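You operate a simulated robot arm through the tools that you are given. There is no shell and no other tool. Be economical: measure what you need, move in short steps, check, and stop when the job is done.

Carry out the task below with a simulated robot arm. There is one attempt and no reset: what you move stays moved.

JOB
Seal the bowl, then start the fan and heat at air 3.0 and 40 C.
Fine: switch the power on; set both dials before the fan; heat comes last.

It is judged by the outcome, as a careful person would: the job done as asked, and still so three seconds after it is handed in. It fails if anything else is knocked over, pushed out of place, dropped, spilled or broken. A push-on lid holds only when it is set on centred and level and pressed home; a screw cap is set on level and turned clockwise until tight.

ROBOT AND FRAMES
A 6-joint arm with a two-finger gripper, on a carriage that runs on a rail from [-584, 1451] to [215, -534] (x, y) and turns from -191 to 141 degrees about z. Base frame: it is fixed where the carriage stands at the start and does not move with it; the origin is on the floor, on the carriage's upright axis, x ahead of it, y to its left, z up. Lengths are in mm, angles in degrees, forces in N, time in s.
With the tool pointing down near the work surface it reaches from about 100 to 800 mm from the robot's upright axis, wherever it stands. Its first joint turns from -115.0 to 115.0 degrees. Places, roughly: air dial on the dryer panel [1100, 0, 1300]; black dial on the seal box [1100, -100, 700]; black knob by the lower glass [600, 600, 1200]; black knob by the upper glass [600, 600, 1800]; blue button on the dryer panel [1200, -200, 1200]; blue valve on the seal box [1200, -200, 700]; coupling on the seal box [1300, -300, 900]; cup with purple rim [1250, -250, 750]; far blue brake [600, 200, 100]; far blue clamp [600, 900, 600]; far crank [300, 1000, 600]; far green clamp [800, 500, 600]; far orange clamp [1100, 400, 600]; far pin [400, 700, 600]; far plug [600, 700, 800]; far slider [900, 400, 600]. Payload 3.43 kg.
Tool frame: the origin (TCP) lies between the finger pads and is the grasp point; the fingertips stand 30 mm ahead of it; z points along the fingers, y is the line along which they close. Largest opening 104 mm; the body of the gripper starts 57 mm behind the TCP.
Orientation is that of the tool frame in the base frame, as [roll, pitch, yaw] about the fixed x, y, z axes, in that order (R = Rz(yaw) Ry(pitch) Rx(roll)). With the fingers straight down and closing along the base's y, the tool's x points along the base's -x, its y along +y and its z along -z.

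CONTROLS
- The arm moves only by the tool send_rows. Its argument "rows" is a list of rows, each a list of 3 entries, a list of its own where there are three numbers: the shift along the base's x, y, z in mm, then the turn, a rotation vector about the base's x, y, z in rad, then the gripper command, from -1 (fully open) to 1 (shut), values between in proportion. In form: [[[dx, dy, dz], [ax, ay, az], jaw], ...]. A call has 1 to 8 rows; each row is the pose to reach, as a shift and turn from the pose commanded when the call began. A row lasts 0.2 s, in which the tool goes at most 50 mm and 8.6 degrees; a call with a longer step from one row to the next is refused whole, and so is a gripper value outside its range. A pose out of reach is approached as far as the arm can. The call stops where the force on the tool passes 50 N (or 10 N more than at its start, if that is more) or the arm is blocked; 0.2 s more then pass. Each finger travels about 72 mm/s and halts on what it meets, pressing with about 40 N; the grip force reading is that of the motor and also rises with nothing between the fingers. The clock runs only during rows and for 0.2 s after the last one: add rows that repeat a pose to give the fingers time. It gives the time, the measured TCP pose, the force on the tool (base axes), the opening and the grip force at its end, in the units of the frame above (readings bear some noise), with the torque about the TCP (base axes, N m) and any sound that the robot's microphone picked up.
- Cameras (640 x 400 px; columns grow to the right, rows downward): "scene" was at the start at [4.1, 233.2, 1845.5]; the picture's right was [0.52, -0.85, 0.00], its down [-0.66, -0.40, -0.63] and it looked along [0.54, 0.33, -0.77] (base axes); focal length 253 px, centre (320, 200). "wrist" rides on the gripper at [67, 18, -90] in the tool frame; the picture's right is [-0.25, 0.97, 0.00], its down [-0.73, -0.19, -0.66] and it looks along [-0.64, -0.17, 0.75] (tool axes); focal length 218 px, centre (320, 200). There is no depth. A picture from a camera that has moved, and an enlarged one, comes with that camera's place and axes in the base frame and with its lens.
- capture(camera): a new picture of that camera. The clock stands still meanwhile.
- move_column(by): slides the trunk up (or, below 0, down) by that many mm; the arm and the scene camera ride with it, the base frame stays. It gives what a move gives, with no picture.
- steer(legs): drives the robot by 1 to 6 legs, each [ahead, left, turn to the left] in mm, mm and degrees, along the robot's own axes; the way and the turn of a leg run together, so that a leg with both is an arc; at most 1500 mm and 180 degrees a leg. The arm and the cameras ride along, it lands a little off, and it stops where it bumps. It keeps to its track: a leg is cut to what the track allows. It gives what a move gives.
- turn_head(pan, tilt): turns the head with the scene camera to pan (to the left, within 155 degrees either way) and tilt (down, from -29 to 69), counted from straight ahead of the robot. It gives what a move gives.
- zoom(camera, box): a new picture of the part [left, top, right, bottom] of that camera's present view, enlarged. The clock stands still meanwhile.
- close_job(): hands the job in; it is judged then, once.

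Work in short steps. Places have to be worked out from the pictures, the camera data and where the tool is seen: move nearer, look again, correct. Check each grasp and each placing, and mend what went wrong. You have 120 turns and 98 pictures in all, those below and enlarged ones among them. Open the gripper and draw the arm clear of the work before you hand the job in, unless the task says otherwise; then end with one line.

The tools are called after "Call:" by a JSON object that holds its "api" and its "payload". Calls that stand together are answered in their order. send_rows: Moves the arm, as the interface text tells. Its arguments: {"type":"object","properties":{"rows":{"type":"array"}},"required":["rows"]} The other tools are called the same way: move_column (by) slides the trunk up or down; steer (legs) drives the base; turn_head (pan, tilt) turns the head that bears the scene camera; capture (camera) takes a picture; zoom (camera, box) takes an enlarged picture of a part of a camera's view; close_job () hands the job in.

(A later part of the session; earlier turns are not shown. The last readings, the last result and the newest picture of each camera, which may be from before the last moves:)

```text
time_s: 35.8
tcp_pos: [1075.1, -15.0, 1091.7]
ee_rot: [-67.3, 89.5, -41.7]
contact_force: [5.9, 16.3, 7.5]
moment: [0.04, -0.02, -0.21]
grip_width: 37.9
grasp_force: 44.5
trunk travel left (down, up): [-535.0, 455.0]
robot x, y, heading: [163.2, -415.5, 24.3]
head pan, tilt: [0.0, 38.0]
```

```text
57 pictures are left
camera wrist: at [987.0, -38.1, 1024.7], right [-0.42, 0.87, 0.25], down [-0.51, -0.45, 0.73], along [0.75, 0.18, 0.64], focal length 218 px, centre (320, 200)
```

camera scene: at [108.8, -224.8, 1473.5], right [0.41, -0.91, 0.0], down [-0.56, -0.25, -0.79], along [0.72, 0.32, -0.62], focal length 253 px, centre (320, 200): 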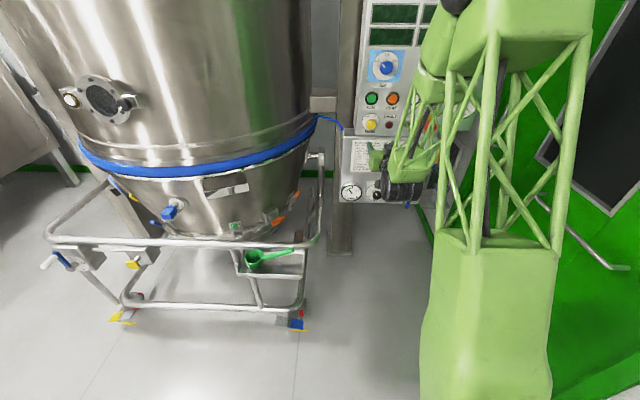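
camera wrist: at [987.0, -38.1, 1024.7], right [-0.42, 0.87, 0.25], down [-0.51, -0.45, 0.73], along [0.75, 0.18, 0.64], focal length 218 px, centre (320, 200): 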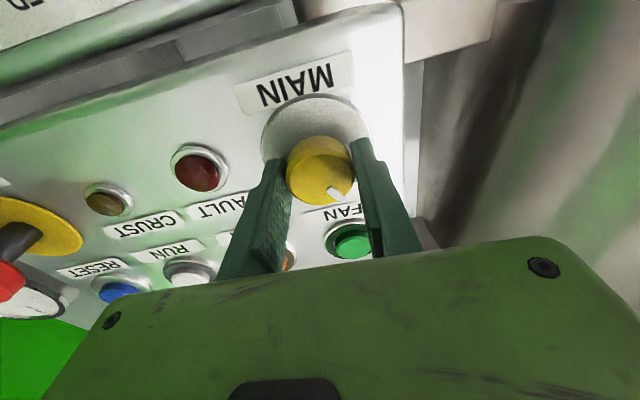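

Knob gripped at 38 mm. Turn clockwise (positive about the tool axis) about 60°.

Call:
{"api": "send_rows", "payload": {"rows": [[[0, 0, 0], [0.117, 0.056, 0], 1], [[0, 0, 0], [0.234, 0.112, 0], 1], [[0, 0, 0], [0.351, 0.168, 0], 1], [[0, 0, 0], [0.468, 0.224, 0], 1], [[0, 0, 0], [0.585, 0.28, 0], 1], [[0, 0, 0], [0.702, 0.336, 0], 1], [[0, 0, 0], [0.819, 0.392, 0], 1], [[0, 0, 0], [0.94, 0.448, 0], 1]]}}

Call:
{"api": "zoom", "payload": {"camera": "scene", "box": [350, 0, 450, 140]}}

```text
time_s: 37.6
tcp_pos: [1074.8, -16.0, 1093.5]
ee_rot: [89.7, 30.8, 115.5]
contact_force: [-5.5, 35.6, 22.0]
moment: [-0.78, -0.24, 0.09]
grip_width: 38.0
grasp_force: 45.1
trunk travel left (down, up): [-535.0, 455.0]
robot x, y, heading: [168.7, -412.9, 24.4]
head pan, tilt: [0.0, 38.0]
```

```text
2.86 times, centred on (400, 70) of scene
camera zoom: at [107.3, -223.4, 1473.4], right [0.41, -0.91, 0.0], down [-0.56, -0.25, -0.79], along [0.72, 0.32, -0.62], focal length 722 px, centre (91, 571)
```

zoom: 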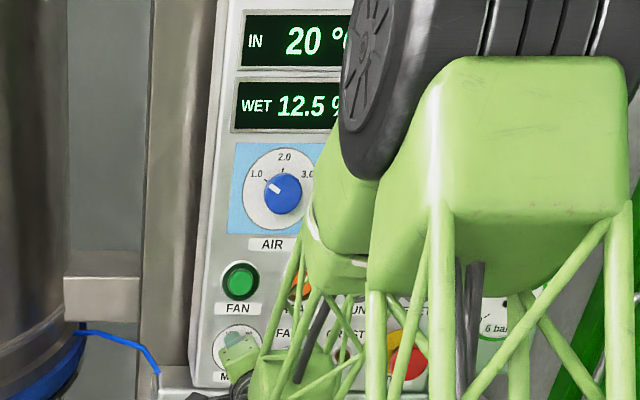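

Power is on (IN 20 °C, WET 12.5 %). Release and retreat 100 mm, rolling back to neutral.

Call:
{"api": "send_rows", "payload": {"rows": [[[0, 0, 0], [0, 0, 0], -0.4], [[0, 0, 0], [0, 0, 0], -0.4], [[0, 0, 0], [0, 0, 0], -0.4], [[-36, -17, 0], [0, 0, 0], -0.4], [[-72, -34, 0], [0, 0, 0], -0.4], [[-90, -43, 0], [0, 0, 0], -0.4]]}}

Call:
{"api": "send_rows", "payload": {"rows": [[[0, 0, 0], [-0.117, -0.056, 0], -0.4], [[0, 0, 0], [-0.234, -0.112, 0], -0.4], [[0, 0, 0], [-0.351, -0.168, 0], -0.4], [[0, 0, 0], [-0.468, -0.224, 0], -0.4], [[0, 0, 0], [-0.585, -0.28, 0], -0.4], [[0, 0, 0], [-0.702, -0.336, 0], -0.4], [[0, 0, 0], [-0.819, -0.392, 0], -0.4], [[5, -8, 0], [-0.94, -0.448, 0], -0.4]]}}

Call:
{"api": "capture", "payload": {"camera": "wrist"}}

Call:
{"api": "move_column", "payload": {"by": 205}}

Call:
{"api": "capture", "payload": {"camera": "wrist"}}

Call:
{"api": "capture", "payload": {"camera": "scene"}}

```text
time_s: 39.0
tcp_pos: [986.7, -59.4, 1088.5]
ee_rot: [89.9, 30.7, 115.3]
contact_force: [0.3, -0.2, 0.0]
moment: [-0.02, 0.02, 0.02]
grip_width: 72.9
grasp_force: 0.0
trunk travel left (down, up): [-535.0, 455.0]
robot x, y, heading: [166.8, -411.5, 24.1]
head pan, tilt: [0.0, 38.0]
```

```text
time_s: 40.8
tcp_pos: [990.5, -69.5, 1089.2]
ee_rot: [-78.0, 89.4, -52.4]
contact_force: [0.2, 0.8, 0.2]
moment: [0.01, 0.0, 0.01]
grip_width: 72.9
grasp_force: 0.0
trunk travel left (down, up): [-535.0, 455.0]
robot x, y, heading: [165.1, -411.3, 24.0]
head pan, tilt: [0.0, 38.0]
```

```text
55 pictures are left
camera wrist: at [901.4, -93.7, 1023.0], right [-0.42, 0.87, 0.24], down [-0.51, -0.45, 0.73], along [0.75, 0.18, 0.64], focal length 218 px, centre (320, 200)
```

wrist: 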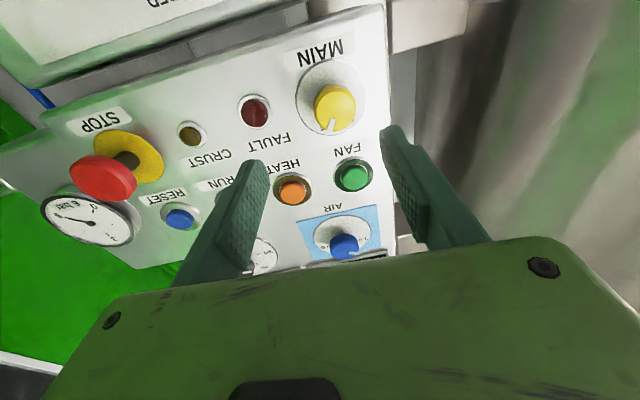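

```text
time_s: 43.0
tcp_pos: [991.6, -68.9, 1295.1]
ee_rot: [-72.6, 89.6, -46.9]
contact_force: [-0.1, -0.2, 0.3]
moment: [0.01, -0.02, 0.03]
grip_width: 72.7
grasp_force: 0.0
trunk travel left (down, up): [-740.0, 250.0]
robot x, y, heading: [166.3, -408.5, 24.0]
head pan, tilt: [0.0, 38.0]
```

```text
54 pictures are left
camera wrist: at [901.5, -93.8, 1228.0], right [-0.42, 0.87, 0.25], down [-0.51, -0.45, 0.73], along [0.75, 0.18, 0.64], focal length 218 px, centre (320, 200)
```

wrist: 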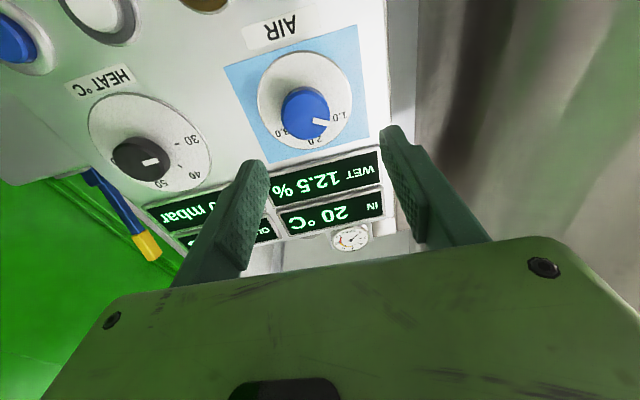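

```text
53 pictures are left
camera scene: at [109.0, -225.0, 1678.5], right [0.41, -0.91, 0.0], down [-0.56, -0.25, -0.79], along [0.72, 0.32, -0.62], focal length 253 px, centre (320, 200)
```

scene: 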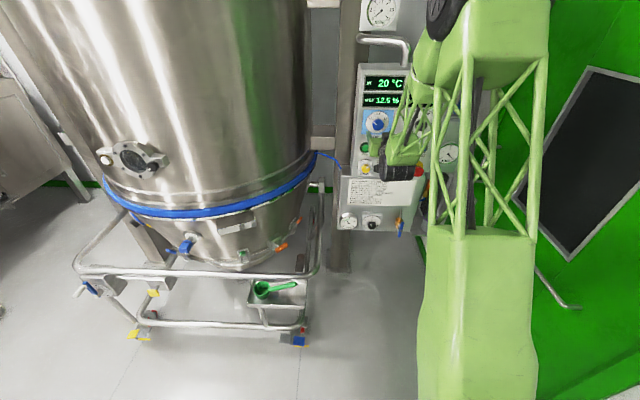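

AIR knob ≈ L -500, depth 971, z 1294. Zoom on both dials for angles, then approach.

Call:
{"api": "zoom", "payload": {"camera": "wrist", "box": [220, 40, 380, 160]}}

Call:
{"api": "send_rows", "payload": {"rows": [[[6, -13, 0], [0, 0, 0], -0.4], [[40, 3, 0], [0, 0, 0], -0.4], [[62, 14, 0], [0, 0, 0], -0.4], [[62, 14, 0], [0, 0, 0], -0.4]]}}

Call:
{"api": "capture", "payload": {"camera": "wrist"}}

```text
3.33 times, centred on (300, 100) of wrist
camera zoom: at [901.5, -93.8, 1228.0], right [-0.42, 0.87, 0.25], down [-0.51, -0.45, 0.73], along [0.75, 0.18, 0.64], focal length 728 px, centre (387, 533)
```

zoom: 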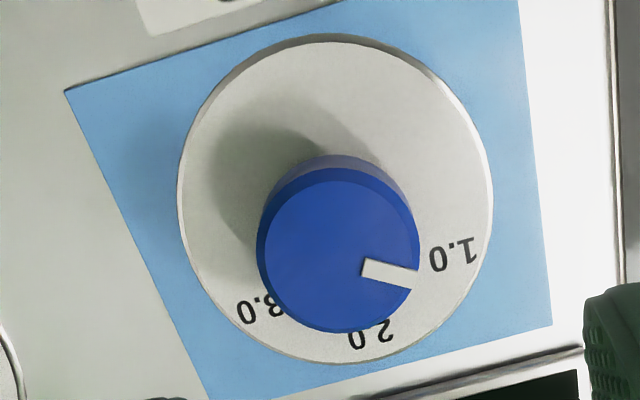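

```text
time_s: 44.0
tcp_pos: [1052.8, -55.8, 1293.2]
ee_rot: [-69.2, 89.5, -43.6]
contact_force: [0.5, 0.5, 0.4]
moment: [0.0, 0.03, -0.01]
grip_width: 72.7
grasp_force: 0.1
trunk travel left (down, up): [-740.0, 250.0]
robot x, y, heading: [166.1, -415.6, 24.2]
head pan, tilt: [0.0, 38.0]
```

```text
51 pictures are left
camera wrist: at [964.7, -79.7, 1226.7], right [-0.42, 0.87, 0.25], down [-0.51, -0.45, 0.73], along [0.75, 0.18, 0.64], focal length 218 px, centre (320, 200)
```

wrist: 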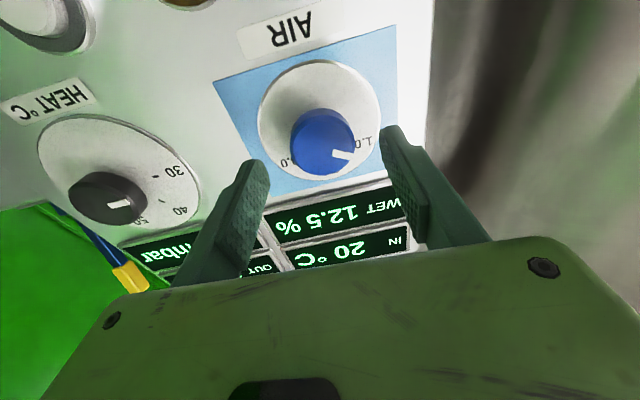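

Aligned; advance ~32 mm and grip AIR.

Call:
{"api": "send_rows", "payload": {"rows": [[[14, 7, -1], [0, 0, 0], -0.4], [[29, 14, -1], [0, 0, 0], -0.4], [[29, 14, -1], [0, 0, 0], 0.4], [[29, 14, -1], [0, 0, 0], 1], [[29, 14, -1], [0, 0, 0], 1], [[29, 14, -1], [0, 0, 0], 1]]}}

Call:
{"api": "send_rows", "payload": {"rows": [[[0, 0, 0], [0.117, 0.056, 0], 1], [[0, 0, 0], [0.234, 0.112, 0], 1], [[0, 0, 0], [0.351, 0.168, 0], 1], [[0, 0, 0], [0.468, 0.224, 0], 1], [[0, 0, 0], [0.585, 0.28, 0], 1], [[0, 0, 0], [0.702, 0.336, 0], 1], [[0, 0, 0], [0.819, 0.392, 0], 1], [[0, 0, 0], [0.936, 0.448, 0], 1]]}}

Call:
{"api": "capture", "payload": {"camera": "wrist"}}

Call:
{"api": "zoom", "payload": {"camera": "scene", "box": [350, 60, 450, 180]}}

```text
time_s: 45.4
tcp_pos: [1080.4, -42.2, 1293.7]
ee_rot: [-69.1, 89.7, -43.4]
contact_force: [2.4, 5.6, 2.9]
moment: [0.05, 0.01, -0.31]
grip_width: 43.7
grasp_force: 45.3
trunk travel left (down, up): [-740.0, 250.0]
robot x, y, heading: [168.7, -410.6, 24.2]
head pan, tilt: [0.0, 38.0]
```

```text
time_s: 47.2
tcp_pos: [1080.6, -40.1, 1295.2]
ee_rot: [89.9, 30.9, 115.5]
contact_force: [-14.0, 9.3, -3.6]
moment: [-0.07, 0.12, -0.14]
grip_width: 43.2
grasp_force: 45.0
trunk travel left (down, up): [-740.0, 250.0]
robot x, y, heading: [167.8, -407.5, 24.0]
head pan, tilt: [0.0, 38.0]
```

```text
50 pictures are left
camera wrist: at [970.6, -19.6, 1275.1], right [-0.12, 0.25, 0.96], down [-0.28, -0.94, 0.21], along [0.95, -0.24, 0.18], focal length 218 px, centre (320, 200)
```

wrist: 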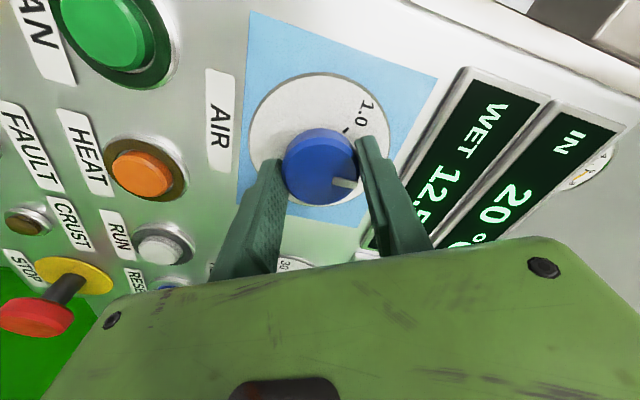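

```text
3.33 times, centred on (400, 120) of scene
camera zoom: at [108.0, -224.1, 1678.4], right [0.41, -0.91, 0.0], down [-0.56, -0.25, -0.79], along [0.72, 0.32, -0.62], focal length 843 px, centre (53, 467)
```

zoom: 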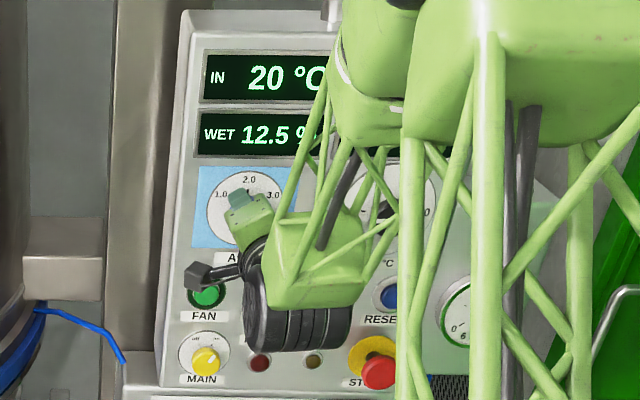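

Turned 60°; continue ~55° more, then inspect.

Call:
{"api": "send_rows", "payload": {"rows": [[[0, 0, 0], [0.117, 0.056, 0], 1], [[0, 0, 0], [0.234, 0.112, 0], 1], [[0, 0, 0], [0.351, 0.168, 0], 1], [[0, 0, 0], [0.468, 0.224, 0], 1], [[0, 0, 0], [0.585, 0.28, 0], 1], [[0, 0, 0], [0.702, 0.336, 0], 1], [[0, 0, 0], [0.819, 0.392, 0], 1], [[0, 0, 0], [0.866, 0.414, 0], 1]]}}

Call:
{"api": "capture", "payload": {"camera": "wrist"}}

```text
time_s: 49.0
tcp_pos: [1080.7, -40.8, 1295.4]
ee_rot: [89.9, -24.1, 115.4]
contact_force: [1.9, 13.1, 10.7]
moment: [0.49, -1.17, 0.15]
grip_width: 43.5
grasp_force: 44.1
trunk travel left (down, up): [-740.0, 250.0]
robot x, y, heading: [165.4, -412.8, 24.3]
head pan, tilt: [0.0, 38.0]
```

```text
48 pictures are left
camera wrist: at [976.4, -31.1, 1338.5], right [0.27, -0.57, 0.78], down [-0.34, -0.81, -0.47], along [0.9, -0.14, -0.41], focal length 218 px, centre (320, 200)
```

wrist: 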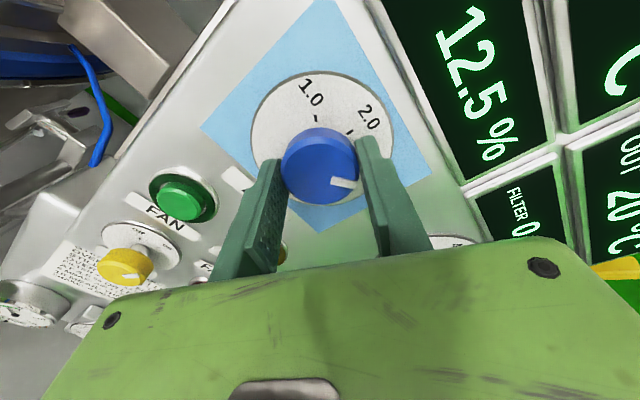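

Now release, retreat and check the pointer.

Call:
{"api": "send_rows", "payload": {"rows": [[[0, 0, 0], [0, 0, 0], -0.4], [[0, 0, 0], [0, 0, 0], -0.4], [[0, 0, 0], [0, 0, 0], -0.4], [[-36, -17, 0], [0, 0, 0], -0.4], [[-72, -34, 0], [0, 0, 0], -0.4], [[-100, -47, 0], [0, 0, 0], -0.4]]}}

Call:
{"api": "zoom", "payload": {"camera": "wrist", "box": [220, 0, 460, 180]}}

Call:
{"api": "zoom", "payload": {"camera": "scene", "box": [350, 60, 450, 180]}}

```text
time_s: 50.4
tcp_pos: [979.5, -90.3, 1293.8]
ee_rot: [90.1, -24.1, 115.4]
contact_force: [-0.5, -0.1, 0.8]
moment: [0.05, -0.01, 0.04]
grip_width: 72.7
grasp_force: 0.0
trunk travel left (down, up): [-740.0, 250.0]
robot x, y, heading: [162.9, -412.7, 24.1]
head pan, tilt: [0.0, 38.0]
```

```text
2.22 times, centred on (340, 90) of wrist
camera zoom: at [874.7, -79.3, 1337.6], right [0.27, -0.57, 0.78], down [-0.34, -0.81, -0.47], along [0.9, -0.14, -0.41], focal length 485 px, centre (276, 444)
```

zoom: 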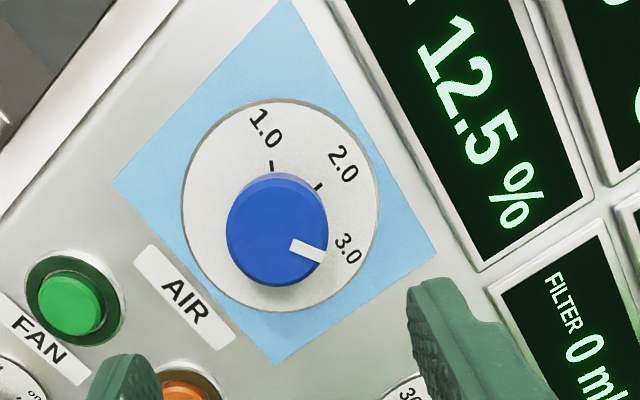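

```text
3.33 times, centred on (400, 120) of scene
camera zoom: at [109.1, -225.0, 1678.6], right [0.41, -0.91, 0.0], down [-0.56, -0.25, -0.79], along [0.72, 0.32, -0.62], focal length 843 px, centre (53, 467)
```

zoom: 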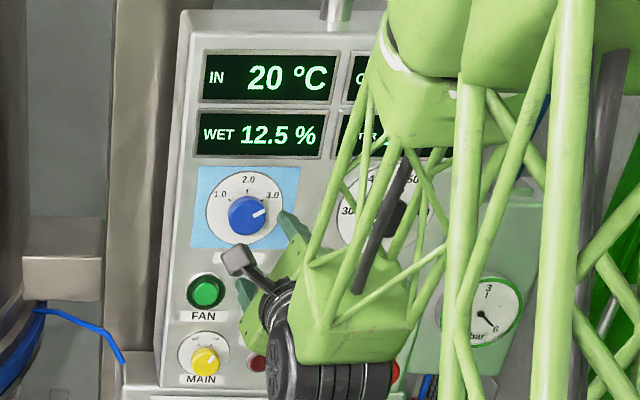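

Pointer appears slightly short of 3.0. Zoom in more closely.

Call:
{"api": "zoom", "payload": {"camera": "scene", "box": [406, 108, 442, 136]}}

Call:
{"api": "zoom", "payload": {"camera": "scene", "box": [404, 106, 444, 138]}}

```text
14.29 times, centred on (424, 122) of scene
camera zoom: at [109.1, -225.0, 1678.6], right [0.41, -0.91, 0.0], down [-0.56, -0.25, -0.79], along [0.72, 0.32, -0.62], focal length 3611 px, centre (-1166, 1314)
```

zoom: 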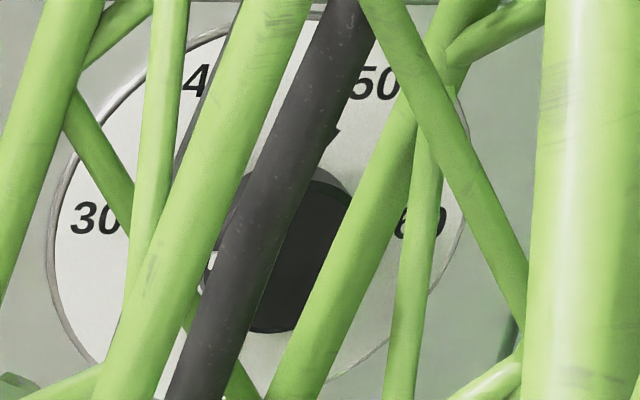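

```text
12.50 times, centred on (424, 122) of scene
camera zoom: at [109.1, -225.0, 1678.6], right [0.41, -0.91, 0.0], down [-0.56, -0.25, -0.79], along [0.72, 0.32, -0.62], focal length 3160 px, centre (-980, 1175)
```

zoom: 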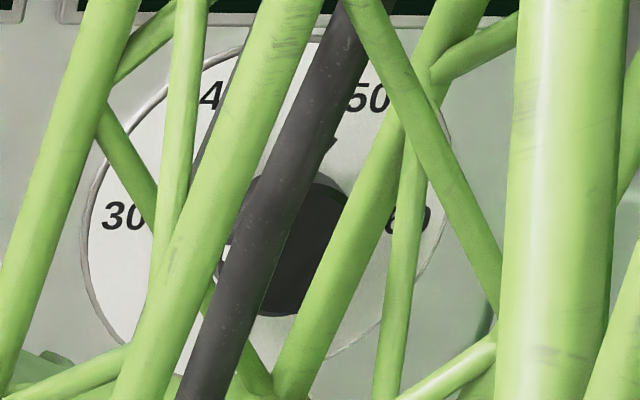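

I mis-mapped; AIR is at about (378,124) in the scene view.

Call:
{"api": "zoom", "payload": {"camera": "scene", "box": [362, 110, 396, 134]}}

```text
16.00 times, centred on (379, 122) of scene
camera zoom: at [109.1, -225.0, 1678.6], right [0.41, -0.91, 0.0], down [-0.56, -0.25, -0.79], along [0.72, 0.32, -0.62], focal length 4044 px, centre (-624, 1448)
```

zoom: 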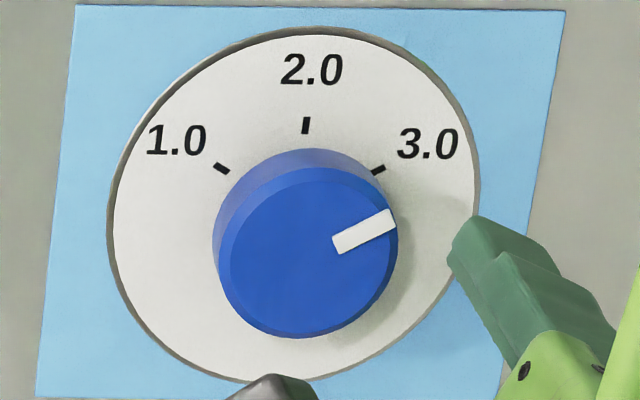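

Geometry gives the AIR pointer at ≈59–62° against a tick at ≈59°, so AIR is at 3.0. Next, roll back to neutral and shift right toward the HEAT °C dial.

Call:
{"api": "send_rows", "payload": {"rows": [[[9, -19, 0], [-0.13, -0.062, 0], -0.4], [[18, -38, 0], [-0.26, -0.124, 0], -0.4], [[27, -58, 0], [-0.39, -0.186, 0], -0.4], [[36, -77, 0], [-0.52, -0.248, 0], -0.4], [[46, -97, 0], [-0.65, -0.31, 0], -0.4], [[55, -116, 0], [-0.78, -0.372, 0], -0.4], [[64, -135, 0], [-0.91, -0.434, 0], -0.4], [[73, -155, 0], [-1.04, -0.496, 0], -0.4]]}}

Call:
{"api": "send_rows", "payload": {"rows": [[[0, 0, 0], [-0.13, -0.062, 0], -0.4], [[0, 0, 0], [-0.26, -0.124, 0], -0.4], [[0, 0, 0], [-0.39, -0.186, 0], -0.4], [[0, 0, 0], [-0.52, -0.248, 0], -0.4], [[0, 0, 0], [-0.65, -0.31, 0], -0.4], [[0, 0, 0], [-0.757, -0.361, 0], -0.4], [[0, 0, 0], [-0.757, -0.361, 0], -0.4]]}}

Call:
{"api": "capture", "payload": {"camera": "wrist"}}

Call:
{"api": "zoom", "payload": {"camera": "wrist", "box": [210, 20, 370, 140]}}

```text
time_s: 52.2
tcp_pos: [1056.2, -243.0, 1293.4]
ee_rot: [89.8, 42.1, 115.4]
contact_force: [0.2, -0.1, 1.2]
moment: [0.0, 0.02, 0.02]
grip_width: 73.0
grasp_force: 0.1
trunk travel left (down, up): [-740.0, 250.0]
robot x, y, heading: [168.7, -413.1, 24.0]
head pan, tilt: [0.0, 38.0]
```

```text
time_s: 53.8
tcp_pos: [1055.3, -243.8, 1294.7]
ee_rot: [-54.4, 89.7, -28.7]
contact_force: [0.0, -0.4, 0.4]
moment: [0.01, -0.01, -0.03]
grip_width: 72.6
grasp_force: 0.0
trunk travel left (down, up): [-740.0, 250.0]
robot x, y, heading: [164.8, -415.1, 24.0]
head pan, tilt: [0.0, 38.0]
```

```text
42 pictures are left
camera wrist: at [966.1, -267.5, 1226.5], right [-0.42, 0.87, 0.25], down [-0.51, -0.45, 0.73], along [0.75, 0.18, 0.64], focal length 218 px, centre (320, 200)
```

wrist: 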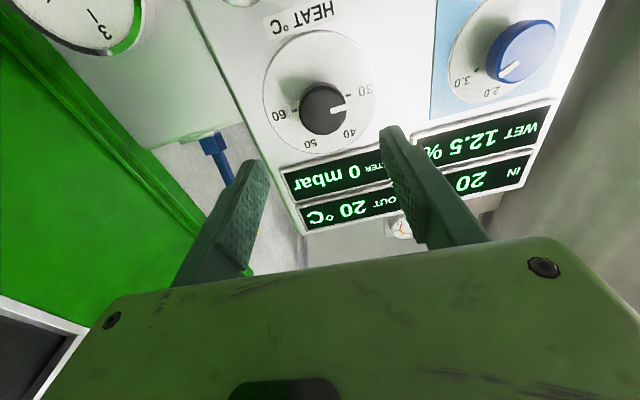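

```text
3.33 times, centred on (290, 80) of wrist
camera zoom: at [966.1, -267.5, 1226.5], right [-0.42, 0.87, 0.25], down [-0.51, -0.45, 0.73], along [0.75, 0.18, 0.64], focal length 728 px, centre (420, 600)
```

zoom: 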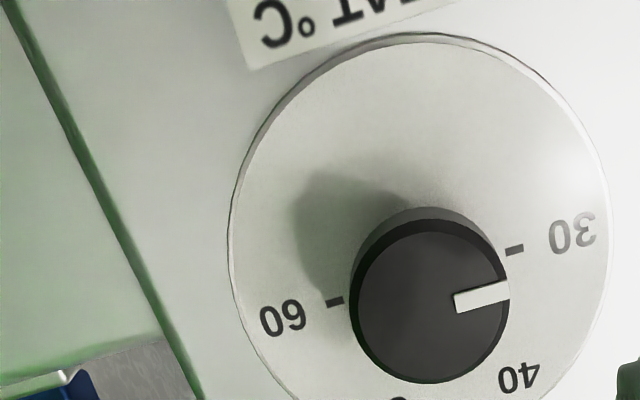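

HEAT dial pointer is at ≈30; 40 is ~55–60° clockwise. TCP is aligned; advance 78 mm and check.

Call:
{"api": "send_rows", "payload": {"rows": [[[35, 17, 1], [0, 0, 0], -0.4], [[70, 34, 2], [0, 0, 0], -0.4], [[70, 34, 2], [0, 0, 0], -0.4]]}}

Call:
{"api": "capture", "payload": {"camera": "wrist"}}

```text
time_s: 54.6
tcp_pos: [1128.8, -211.7, 1295.5]
ee_rot: [17.5, 90.0, 43.2]
contact_force: [0.6, 0.5, -0.1]
moment: [0.01, -0.03, -0.01]
grip_width: 73.0
grasp_force: 0.0
trunk travel left (down, up): [-740.0, 250.0]
robot x, y, heading: [166.6, -410.7, 24.5]
head pan, tilt: [0.0, 38.0]
```

```text
40 pictures are left
camera wrist: at [1038.6, -235.4, 1228.9], right [-0.42, 0.87, 0.25], down [-0.51, -0.46, 0.73], along [0.75, 0.18, 0.64], focal length 218 px, centre (320, 200)
```

wrist: 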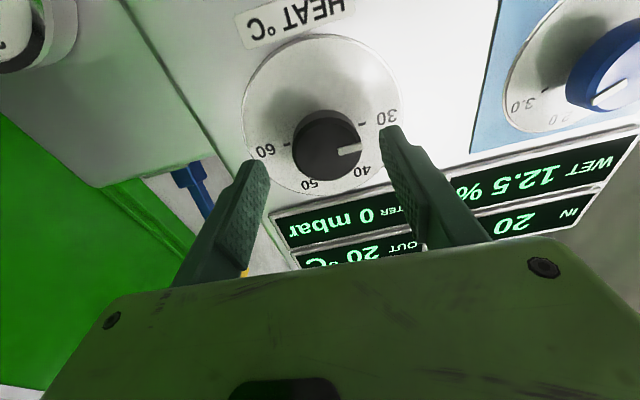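

TCP ~4 mm too far right; correct, advance 33 mm, grip and turn 55° clockwise.

Call:
{"api": "send_rows", "payload": {"rows": [[[13, 11, 0], [0, 0, 0], -0.4], [[28, 18, 0], [0, 0, 0], -0.4], [[28, 18, 0], [0, 0, 0], 0.4], [[28, 18, 0], [0, 0, 0], 1], [[28, 18, 0], [0, 0, 0], 1], [[28, 18, 0], [0, 0, 0], 1]]}}

Call:
{"api": "send_rows", "payload": {"rows": [[[0, 0, 0], [0.124, 0.059, 0], 1], [[0, 0, 0], [0.248, 0.118, 0], 1], [[0, 0, 0], [0.372, 0.177, 0], 1], [[0, 0, 0], [0.496, 0.236, 0], 1], [[0, 0, 0], [0.62, 0.295, 0], 1], [[0, 0, 0], [0.744, 0.354, 0], 1], [[0, 0, 0], [0.868, 0.413, 0], 1], [[0, 0, 0], [0.868, 0.413, 0], 1]]}}

Call:
{"api": "capture", "payload": {"camera": "wrist"}}

```text
time_s: 56.0
tcp_pos: [1151.0, -195.6, 1296.9]
ee_rot: [28.7, 89.9, 54.2]
contact_force: [13.0, -4.1, 3.5]
moment: [0.0, -0.06, -0.65]
grip_width: 44.1
grasp_force: 45.6
trunk travel left (down, up): [-740.0, 250.0]
robot x, y, heading: [165.7, -416.8, 23.8]
head pan, tilt: [0.0, 38.0]
```

```text
time_s: 57.8
tcp_pos: [1152.7, -196.4, 1296.7]
ee_rot: [89.9, 34.7, 115.2]
contact_force: [12.4, -33.3, -0.6]
moment: [-0.15, 0.36, -0.93]
grip_width: 43.9
grasp_force: 44.6
trunk travel left (down, up): [-740.0, 250.0]
robot x, y, heading: [163.2, -412.1, 24.0]
head pan, tilt: [0.0, 38.0]
```

```text
39 pictures are left
camera wrist: at [1043.7, -176.2, 1272.2], right [-0.15, 0.31, 0.94], down [-0.29, -0.92, 0.26], along [0.94, -0.24, 0.23], focal length 218 px, centre (320, 200)
```

wrist: 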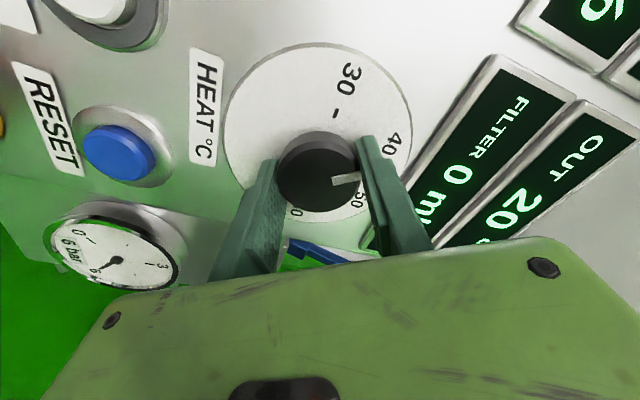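

Release, retreat and inspect the HEAT pointer.

Call:
{"api": "send_rows", "payload": {"rows": [[[0, 0, 0], [0, 0, 0], -0.4], [[0, 0, 0], [0, 0, 0], -0.4], [[0, 0, 0], [0, 0, 0], -0.4], [[-36, -17, 0], [0, 0, 0], -0.4], [[-72, -34, 0], [0, 0, 0], -0.4], [[-100, -47, 0], [0, 0, 0], -0.4]]}}

Call:
{"api": "zoom", "payload": {"camera": "wrist", "box": [250, 30, 410, 150]}}

```text
time_s: 59.2
tcp_pos: [1050.3, -242.7, 1296.8]
ee_rot: [89.8, 34.8, 115.4]
contact_force: [0.1, 1.3, -0.3]
moment: [0.05, -0.04, 0.01]
grip_width: 72.9
grasp_force: 0.1
trunk travel left (down, up): [-740.0, 250.0]
robot x, y, heading: [167.1, -410.0, 24.4]
head pan, tilt: [0.0, 38.0]
```

```text
3.33 times, centred on (330, 90) of wrist
camera zoom: at [941.0, -223.5, 1273.5], right [-0.15, 0.31, 0.94], down [-0.29, -0.92, 0.26], along [0.95, -0.23, 0.23], focal length 728 px, centre (287, 567)
```

zoom: 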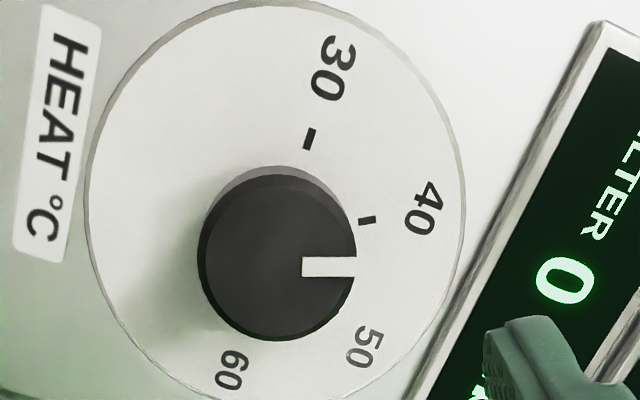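

Heat pointer computes to about -20° vs the 40 tick at -30°, i.e. ~41–42. I roll to neutral to verify both dials from another angle.

Call:
{"api": "send_rows", "payload": {"rows": [[[0, 0, 0], [-0.124, -0.059, 0], -0.4], [[0, 0, 0], [-0.248, -0.118, 0], -0.4], [[0, 0, 0], [-0.372, -0.177, 0], -0.4], [[0, 0, 0], [-0.496, -0.236, 0], -0.4], [[0, 0, 0], [-0.62, -0.295, 0], -0.4], [[0, 0, 0], [-0.744, -0.354, 0], -0.4], [[0, 0, 0], [-0.868, -0.413, 0], -0.4], [[0, 0, 0], [-0.868, -0.413, 0], -0.4]]}}

Call:
{"api": "zoom", "payload": {"camera": "wrist", "box": [240, 50, 400, 170]}}

Call:
{"api": "zoom", "payload": {"camera": "wrist", "box": [430, 0, 590, 120]}}

```text
time_s: 61.0
tcp_pos: [1053.0, -239.4, 1297.6]
ee_rot: [-53.9, 89.9, -28.4]
contact_force: [1.0, 0.2, 0.4]
moment: [0.03, -0.02, 0.02]
grip_width: 72.8
grasp_force: 0.1
trunk travel left (down, up): [-740.0, 250.0]
robot x, y, heading: [163.8, -412.1, 24.2]
head pan, tilt: [0.0, 38.0]
```

```text
3.33 times, centred on (320, 110) of wrist
camera zoom: at [963.4, -263.4, 1229.7], right [-0.42, 0.87, 0.25], down [-0.51, -0.45, 0.73], along [0.75, 0.18, 0.64], focal length 728 px, centre (320, 500)
```

zoom: 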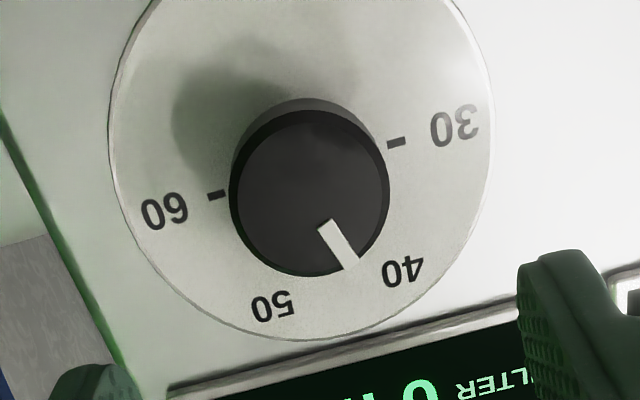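

```text
3.33 times, centred on (510, 60) of wrist
camera zoom: at [963.4, -263.4, 1229.7], right [-0.42, 0.87, 0.25], down [-0.51, -0.45, 0.73], along [0.75, 0.18, 0.64], focal length 728 px, centre (-313, 667)
```

zoom: 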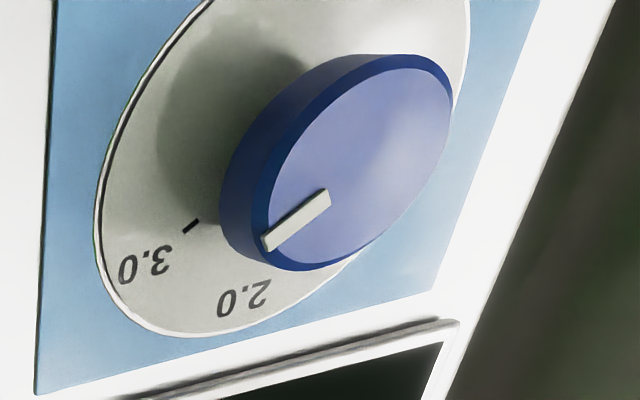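

Two views agree: AIR ≈2.98 (good), HEAT ≈41.8. I regrip HEAT and turn ~10.5° counter-clockwise.

Call:
{"api": "send_rows", "payload": {"rows": [[[35, 16, 0], [0, 0, 0], -0.4], [[70, 31, 0], [0, 0, 0], -0.4], [[101, 45, 0], [0, 0, 0], -0.4], [[101, 45, 0], [0, 0, 0], 0.4], [[101, 45, 0], [0, 0, 0], 1], [[101, 45, 0], [0, 0, 0], 1], [[101, 45, 0], [0, 0, 0], 1]]}}

Call:
{"api": "send_rows", "payload": {"rows": [[[0, 0, 0], [-0.083, -0.039, 0], 1], [[0, 0, 0], [-0.166, -0.078, 0], 1], [[0, 0, 0], [-0.166, -0.078, 0], 1]]}}

Call:
{"api": "send_rows", "payload": {"rows": [[[0, 0, 0], [0, 0, 0], -0.4], [[0, 0, 0], [0, 0, 0], -0.4], [[0, 0, 0], [0, 0, 0], -0.4], [[-36, -17, 0], [0, 0, 0], -0.4], [[-72, -34, 0], [0, 0, 0], -0.4], [[-100, -47, 0], [0, 0, 0], -0.4], [[-100, -47, 0], [0.083, 0.039, 0], -0.4], [[-100, -47, 0], [0.166, 0.078, 0], -0.4]]}}

Call:
{"api": "zoom", "payload": {"camera": "wrist", "box": [240, 50, 400, 170]}}

```text
time_s: 62.6
tcp_pos: [1152.6, -195.0, 1296.7]
ee_rot: [11.6, 90.0, 37.1]
contact_force: [7.4, -4.8, 5.6]
moment: [0.0, -0.04, -0.65]
grip_width: 44.2
grasp_force: 45.3
trunk travel left (down, up): [-740.0, 250.0]
robot x, y, heading: [167.4, -414.3, 24.4]
head pan, tilt: [0.0, 38.0]
```

```text
time_s: 63.4
tcp_pos: [1152.2, -195.1, 1295.9]
ee_rot: [-90.0, 79.5, -64.5]
contact_force: [3.5, -8.2, 4.3]
moment: [-0.02, -0.01, -0.59]
grip_width: 44.1
grasp_force: 45.1
trunk travel left (down, up): [-740.0, 250.0]
robot x, y, heading: [168.4, -413.6, 24.0]
head pan, tilt: [0.0, 38.0]
```

```text
time_s: 65.2
tcp_pos: [1053.8, -241.2, 1296.2]
ee_rot: [48.5, 90.0, 74.2]
contact_force: [0.2, -0.4, -0.5]
moment: [0.01, -0.01, -0.01]
grip_width: 72.6
grasp_force: 0.0
trunk travel left (down, up): [-740.0, 250.0]
robot x, y, heading: [165.7, -414.0, 24.4]
head pan, tilt: [0.0, 38.0]
```

```text
3.33 times, centred on (320, 110) of wrist
camera zoom: at [964.4, -264.6, 1229.7], right [-0.42, 0.87, 0.25], down [-0.51, -0.46, 0.73], along [0.75, 0.17, 0.64], focal length 728 px, centre (320, 500)
```

zoom: 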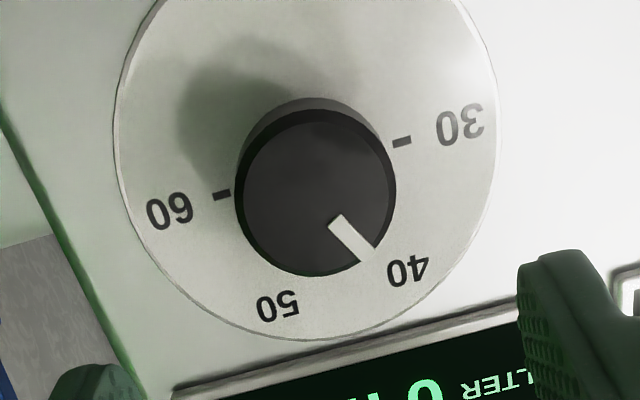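

HEAT now ≈40.3–40.4. One small nudge of ~2° more, then check.

Call:
{"api": "send_rows", "payload": {"rows": [[[35, 16, 0], [0, 0, 0], -0.4], [[70, 31, 0], [0, 0, 0], -0.4], [[100, 46, 0], [0, 0, 0], -0.4], [[100, 46, 0], [0, 0, 0], 0.4], [[100, 46, 0], [0, 0, 0], 1], [[100, 46, 0], [0, 0, 0], 1], [[100, 46, 0], [0, 0, 0], 1]]}}

Call:
{"api": "send_rows", "payload": {"rows": [[[0, 0, 0], [-0.034, -0.016, 0], 1], [[0, 0, 0], [-0.034, -0.016, 0], 1]]}}

Call:
{"api": "send_rows", "payload": {"rows": [[[0, 0, 0], [0, 0, 0], -0.4], [[0, 0, 0], [0, 0, 0], -0.4], [[0, 0, 0], [0, 0, 0], -0.4], [[-36, -17, 0], [0, 0, 0], -0.4], [[-72, -34, 0], [0, 0, 0], -0.4], [[-100, -47, 0], [0, 0, 0], -0.4], [[-100, -47, 0], [0.034, 0.016, 0], -0.4]]}}

Call:
{"api": "zoom", "payload": {"camera": "wrist", "box": [240, 50, 400, 170]}}

```text
time_s: 66.8
tcp_pos: [1153.7, -194.0, 1297.3]
ee_rot: [-21.0, 89.8, 4.6]
contact_force: [7.7, 9.6, 2.9]
moment: [0.06, -0.03, -0.37]
grip_width: 44.0
grasp_force: 44.5
trunk travel left (down, up): [-740.0, 250.0]
robot x, y, heading: [164.2, -414.7, 24.2]
head pan, tilt: [0.0, 38.0]
```

```text
time_s: 67.4
tcp_pos: [1155.0, -195.4, 1298.6]
ee_rot: [-86.5, 87.8, -60.9]
contact_force: [11.4, 12.0, 12.9]
moment: [0.02, 0.07, -0.5]
grip_width: 44.0
grasp_force: 44.9
trunk travel left (down, up): [-740.0, 250.0]
robot x, y, heading: [167.3, -410.2, 24.2]
head pan, tilt: [0.0, 38.0]
```

```text
time_s: 69.0
tcp_pos: [1050.9, -240.4, 1297.6]
ee_rot: [12.1, 89.8, 37.7]
contact_force: [0.2, -0.7, -0.9]
moment: [0.02, 0.01, 0.0]
grip_width: 72.6
grasp_force: 0.0
trunk travel left (down, up): [-740.0, 250.0]
robot x, y, heading: [166.3, -412.3, 24.4]
head pan, tilt: [0.0, 38.0]
```

```text
3.33 times, centred on (320, 110) of wrist
camera zoom: at [961.8, -264.0, 1229.0], right [-0.42, 0.87, 0.25], down [-0.51, -0.46, 0.73], along [0.75, 0.17, 0.64], focal length 728 px, centre (320, 500)
```

zoom: 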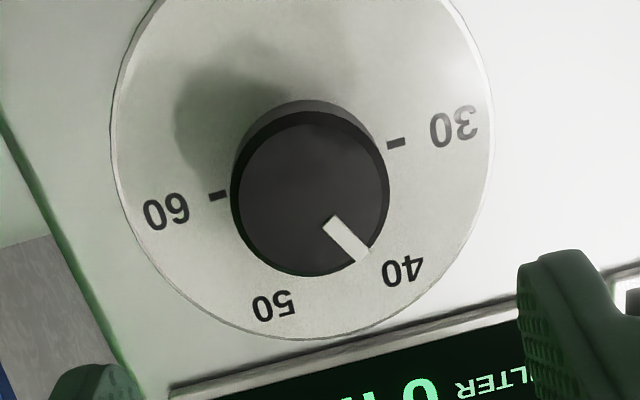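

Heat dial ≈40.2, good. Now FAN: close the fingers, move left to L≈-468, and lower the trunk 115 mm.

Call:
{"api": "send_rows", "payload": {"rows": [[[-17, 36, 0], [0, 0, 0], 0.4], [[-34, 72, 0], [0, 0, 0], 1], [[-51, 108, 0], [0, 0, 0], 1], [[-68, 144, 0], [0, 0, 0], 1], [[-85, 178, 0], [0, 0, 0], 1], [[-85, 178, 0], [0, 0, 0], 1]]}}

Call:
{"api": "move_column", "payload": {"by": -115}}

Call:
{"api": "send_rows", "payload": {"rows": [[[35, 17, 0], [0, 0, 0], 1], [[70, 33, 0], [0, 0, 0], 1], [[70, 33, 0], [0, 0, 0], 1]]}}

Call:
{"api": "capture", "payload": {"camera": "wrist"}}

```text
time_s: 70.4
tcp_pos: [966.4, -64.0, 1295.4]
ee_rot: [-21.4, 89.8, 4.1]
contact_force: [-0.6, 0.3, -0.8]
moment: [0.0, -0.03, 0.0]
grip_width: 0.1
grasp_force: 34.5
trunk travel left (down, up): [-740.0, 250.0]
robot x, y, heading: [167.4, -412.2, 24.0]
head pan, tilt: [0.0, 38.0]
```

```text
time_s: 71.9
tcp_pos: [967.0, -63.7, 1179.8]
ee_rot: [2.2, 90.0, 27.7]
contact_force: [0.2, -0.1, 0.2]
moment: [0.02, 0.01, 0.0]
grip_width: 0.0
grasp_force: 34.1
trunk travel left (down, up): [-625.0, 365.0]
robot x, y, heading: [165.0, -409.9, 24.1]
head pan, tilt: [0.0, 38.0]
```

```text
time_s: 72.7
tcp_pos: [1038.0, -33.1, 1179.1]
ee_rot: [-149.0, 90.0, -123.7]
contact_force: [0.4, 0.3, -0.4]
moment: [0.01, -0.03, 0.0]
grip_width: 0.0
grasp_force: 34.7
trunk travel left (down, up): [-625.0, 365.0]
robot x, y, heading: [167.5, -410.2, 24.1]
head pan, tilt: [0.0, 38.0]
```

```text
33 pictures are left
camera wrist: at [947.9, -56.8, 1111.8], right [-0.42, 0.87, 0.25], down [-0.51, -0.46, 0.73], along [0.75, 0.18, 0.64], focal length 218 px, centre (320, 200)
```

wrist: 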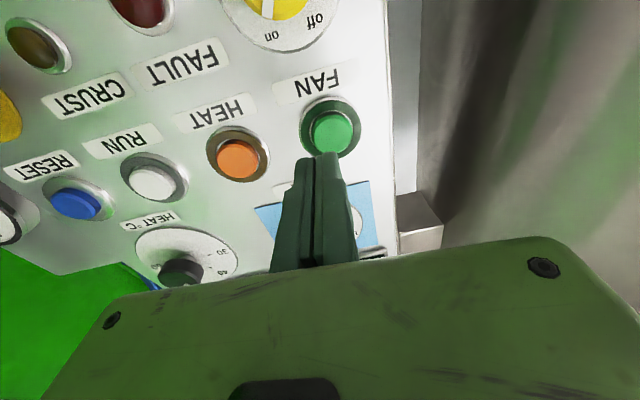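

FAN is ~8 mm left and ~5 mm above the TCP. Correct, then advance and press.

Call:
{"api": "send_rows", "payload": {"rows": [[[-4, 8, 5], [0, 0, 0], 1], [[18, 18, 5], [0, 0, 0], 1], [[32, 25, 5], [0, 0, 0], 1], [[32, 25, 5], [0, 0, 0], 1]]}}

Call:
{"api": "capture", "payload": {"camera": "wrist"}}

```text
time_s: 73.7
tcp_pos: [1070.3, -8.1, 1184.1]
ee_rot: [-176.8, 90.0, -151.1]
contact_force: [0.6, -0.2, -0.1]
moment: [0.02, -0.03, 0.01]
grip_width: 0.1
grasp_force: 34.3
trunk travel left (down, up): [-625.0, 365.0]
robot x, y, heading: [168.2, -414.4, 24.2]
head pan, tilt: [0.0, 38.0]
```

```text
32 pictures are left
camera wrist: at [981.3, -31.4, 1117.4], right [-0.42, 0.87, 0.25], down [-0.51, -0.46, 0.73], along [0.75, 0.17, 0.64], focal length 218 px, centre (320, 200)
```

wrist: 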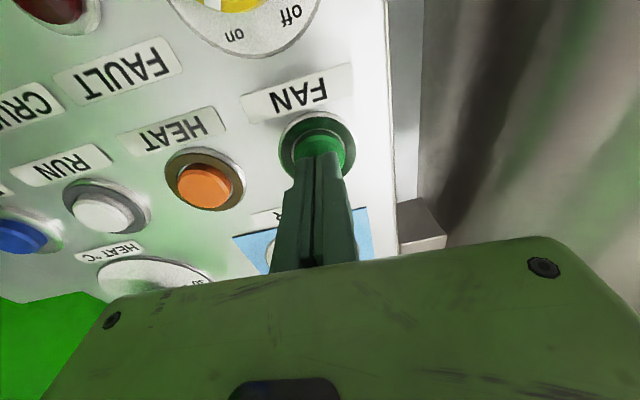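

Centred on FAN; press in small steps.

Call:
{"api": "send_rows", "payload": {"rows": [[[4.5, 2.1, 0], [0, 0, 0], 1], [[9, 4.3, 0], [0, 0, 0], 1], [[13.5, 6.4, 0], [0, 0, 0], 1], [[17, 8, 0], [0, 0, 0], 1], [[20, 9.4, 0], [0, 0, 0], 1]]}}

Call:
{"api": "capture", "payload": {"camera": "wrist"}}

```text
time_s: 74.7
tcp_pos: [1080.9, -3.0, 1185.1]
ee_rot: [-177.0, 89.8, -151.6]
contact_force: [-35.8, -16.1, 4.1]
moment: [-0.06, -0.17, -0.3]
grip_width: 0.0
grasp_force: 35.1
trunk travel left (down, up): [-625.0, 365.0]
robot x, y, heading: [167.7, -412.5, 24.1]
head pan, tilt: [0.0, 38.0]
heard: click
stopped in row 4: the force on the tool passed its limit at 59 N (the readings are from after the stop); the commanded pose is now the measured one
```

```text
31 pictures are left
camera wrist: at [992.2, -26.1, 1118.1], right [-0.42, 0.87, 0.25], down [-0.51, -0.45, 0.73], along [0.75, 0.18, 0.63], focal length 218 px, centre (320, 200)
```

wrist: 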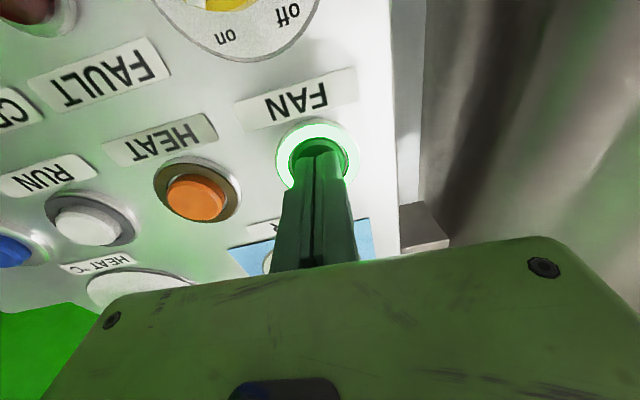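

FAN clicked and lit. Retract, shift right 80 mm to HEAT and look.

Call:
{"api": "send_rows", "payload": {"rows": [[[-25, -12, 0], [0, 0, 0], 1], [[-45, -21, 0], [0, 0, 0], 1], [[-28, -57, -1], [0, 0, 0], 1], [[-11, -94, -2], [0, 0, 0], 1], [[-11, -94, -2], [0, 0, 0], 1]]}}

Call:
{"api": "capture", "payload": {"camera": "wrist"}}

Call:
{"api": "zoom", "payload": {"camera": "scene", "box": [340, 0, 440, 140]}}

```text
time_s: 75.9
tcp_pos: [1072.9, -93.4, 1178.8]
ee_rot: [173.5, 89.7, -161.1]
contact_force: [-0.3, -1.0, 0.2]
moment: [0.0, -0.03, 0.0]
grip_width: 0.1
grasp_force: 34.7
trunk travel left (down, up): [-625.0, 365.0]
robot x, y, heading: [166.9, -411.8, 24.3]
head pan, tilt: [0.0, 38.0]
```

```text
30 pictures are left
camera wrist: at [983.2, -116.3, 1111.9], right [-0.42, 0.87, 0.25], down [-0.51, -0.45, 0.73], along [0.75, 0.18, 0.63], focal length 218 px, centre (320, 200)
```

wrist: 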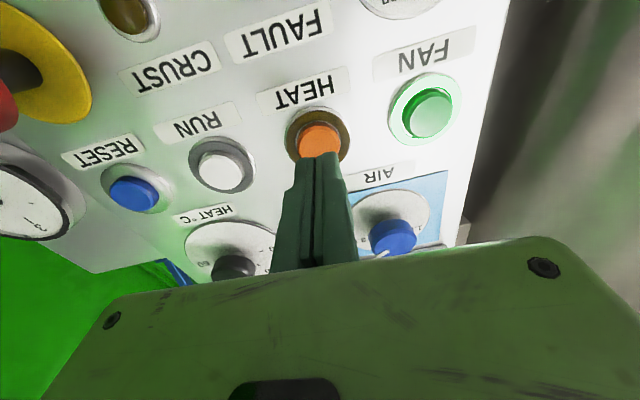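

```text
2.86 times, centred on (390, 70) of scene
camera zoom: at [109.3, -225.2, 1563.6], right [0.41, -0.91, 0.0], down [-0.56, -0.25, -0.79], along [0.72, 0.32, -0.62], focal length 722 px, centre (120, 571)
```

zoom: 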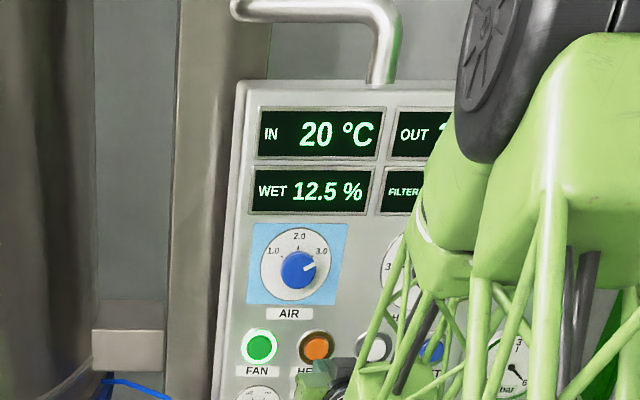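

HEAT is straight ahead, ~5 mm higher. Raise, advance and press in small steps.

Call:
{"api": "send_rows", "payload": {"rows": [[[0, 0, 5], [0, 0, 0], 1], [[15, 7, 5], [0, 0, 0], 1], [[29, 14, 5], [0, 0, 0], 1], [[33.5, 16, 5], [0, 0, 0], 1], [[38, 18, 5], [0, 0, 0], 1], [[42, 20, 5], [0, 0, 0], 1], [[46, 22, 5], [0, 0, 0], 1], [[50, 24, 5], [0, 0, 0], 1]]}}

Call:
{"api": "capture", "payload": {"camera": "wrist"}}

```text
time_s: 77.3
tcp_pos: [1111.2, -76.8, 1185.8]
ee_rot: [170.7, 89.7, -163.7]
contact_force: [-35.6, -12.7, 4.7]
moment: [0.1, -0.18, -0.29]
grip_width: 0.2
grasp_force: 34.7
trunk travel left (down, up): [-625.0, 365.0]
robot x, y, heading: [165.9, -412.6, 24.2]
head pan, tilt: [0.0, 38.0]
heard: click
stopped in row 7: the force on the tool passed its limit at 57 N (the readings are from after the stop); the commanded pose is now the measured one
```

```text
28 pictures are left
camera wrist: at [1021.7, -100.3, 1119.3], right [-0.42, 0.87, 0.25], down [-0.51, -0.45, 0.73], along [0.76, 0.18, 0.63], focal length 218 px, centre (320, 200)
```

wrist: 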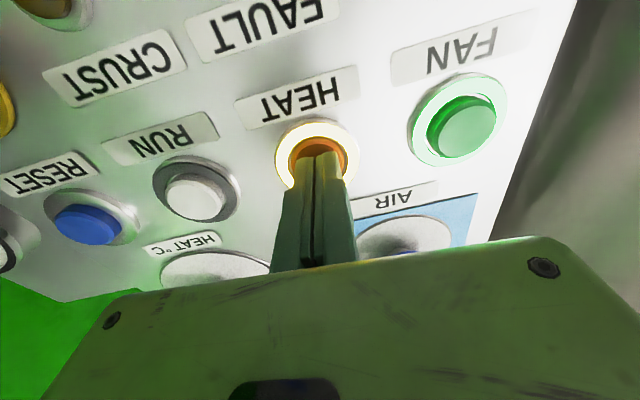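

HEAT clicked and lit. Retract well clear, open the gripper, and check everything.

Call:
{"api": "send_rows", "payload": {"rows": [[[-30, -14, 0], [0, 0, 0], 1], [[-70, -33, 0], [0, 0, 0], 1], [[-110, -52, 0], [0, 0, 0], 0], [[-150, -71, 0], [0, 0, 0], -1], [[-190, -90, 0], [0, 0, 0], -1], [[-225, -106, 0], [0, 0, 0], -1]]}}

Call:
{"api": "capture", "payload": {"camera": "wrist"}}

Call:
{"api": "capture", "payload": {"camera": "scene"}}

```text
time_s: 78.7
tcp_pos: [887.4, -182.1, 1183.9]
ee_rot: [176.8, 89.6, -157.7]
contact_force: [-0.3, 0.6, 0.1]
moment: [-0.05, -0.02, 0.0]
grip_width: 104.0
grasp_force: 0.0
trunk travel left (down, up): [-625.0, 365.0]
robot x, y, heading: [164.9, -413.7, 24.2]
head pan, tilt: [0.0, 38.0]
```

```text
27 pictures are left
camera wrist: at [797.4, -205.9, 1116.7], right [-0.42, 0.87, 0.25], down [-0.51, -0.45, 0.73], along [0.76, 0.18, 0.63], focal length 218 px, centre (320, 200)
```

wrist: 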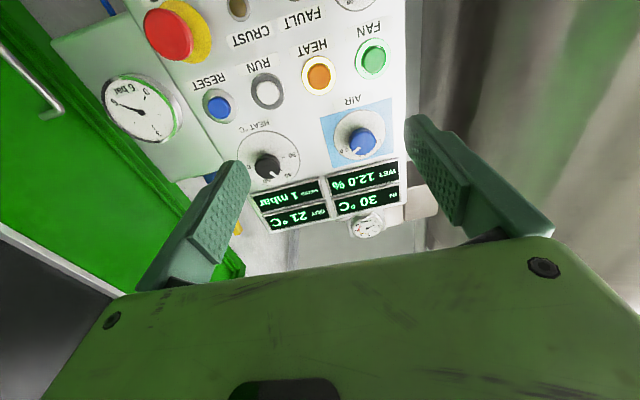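

```text
26 pictures are left
camera scene: at [109.2, -224.9, 1563.6], right [0.41, -0.91, 0.0], down [-0.56, -0.25, -0.79], along [0.72, 0.32, -0.62], focal length 253 px, centre (320, 200)
```

scene: 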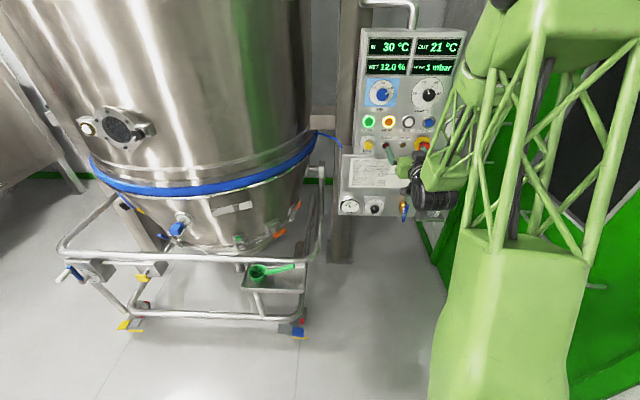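

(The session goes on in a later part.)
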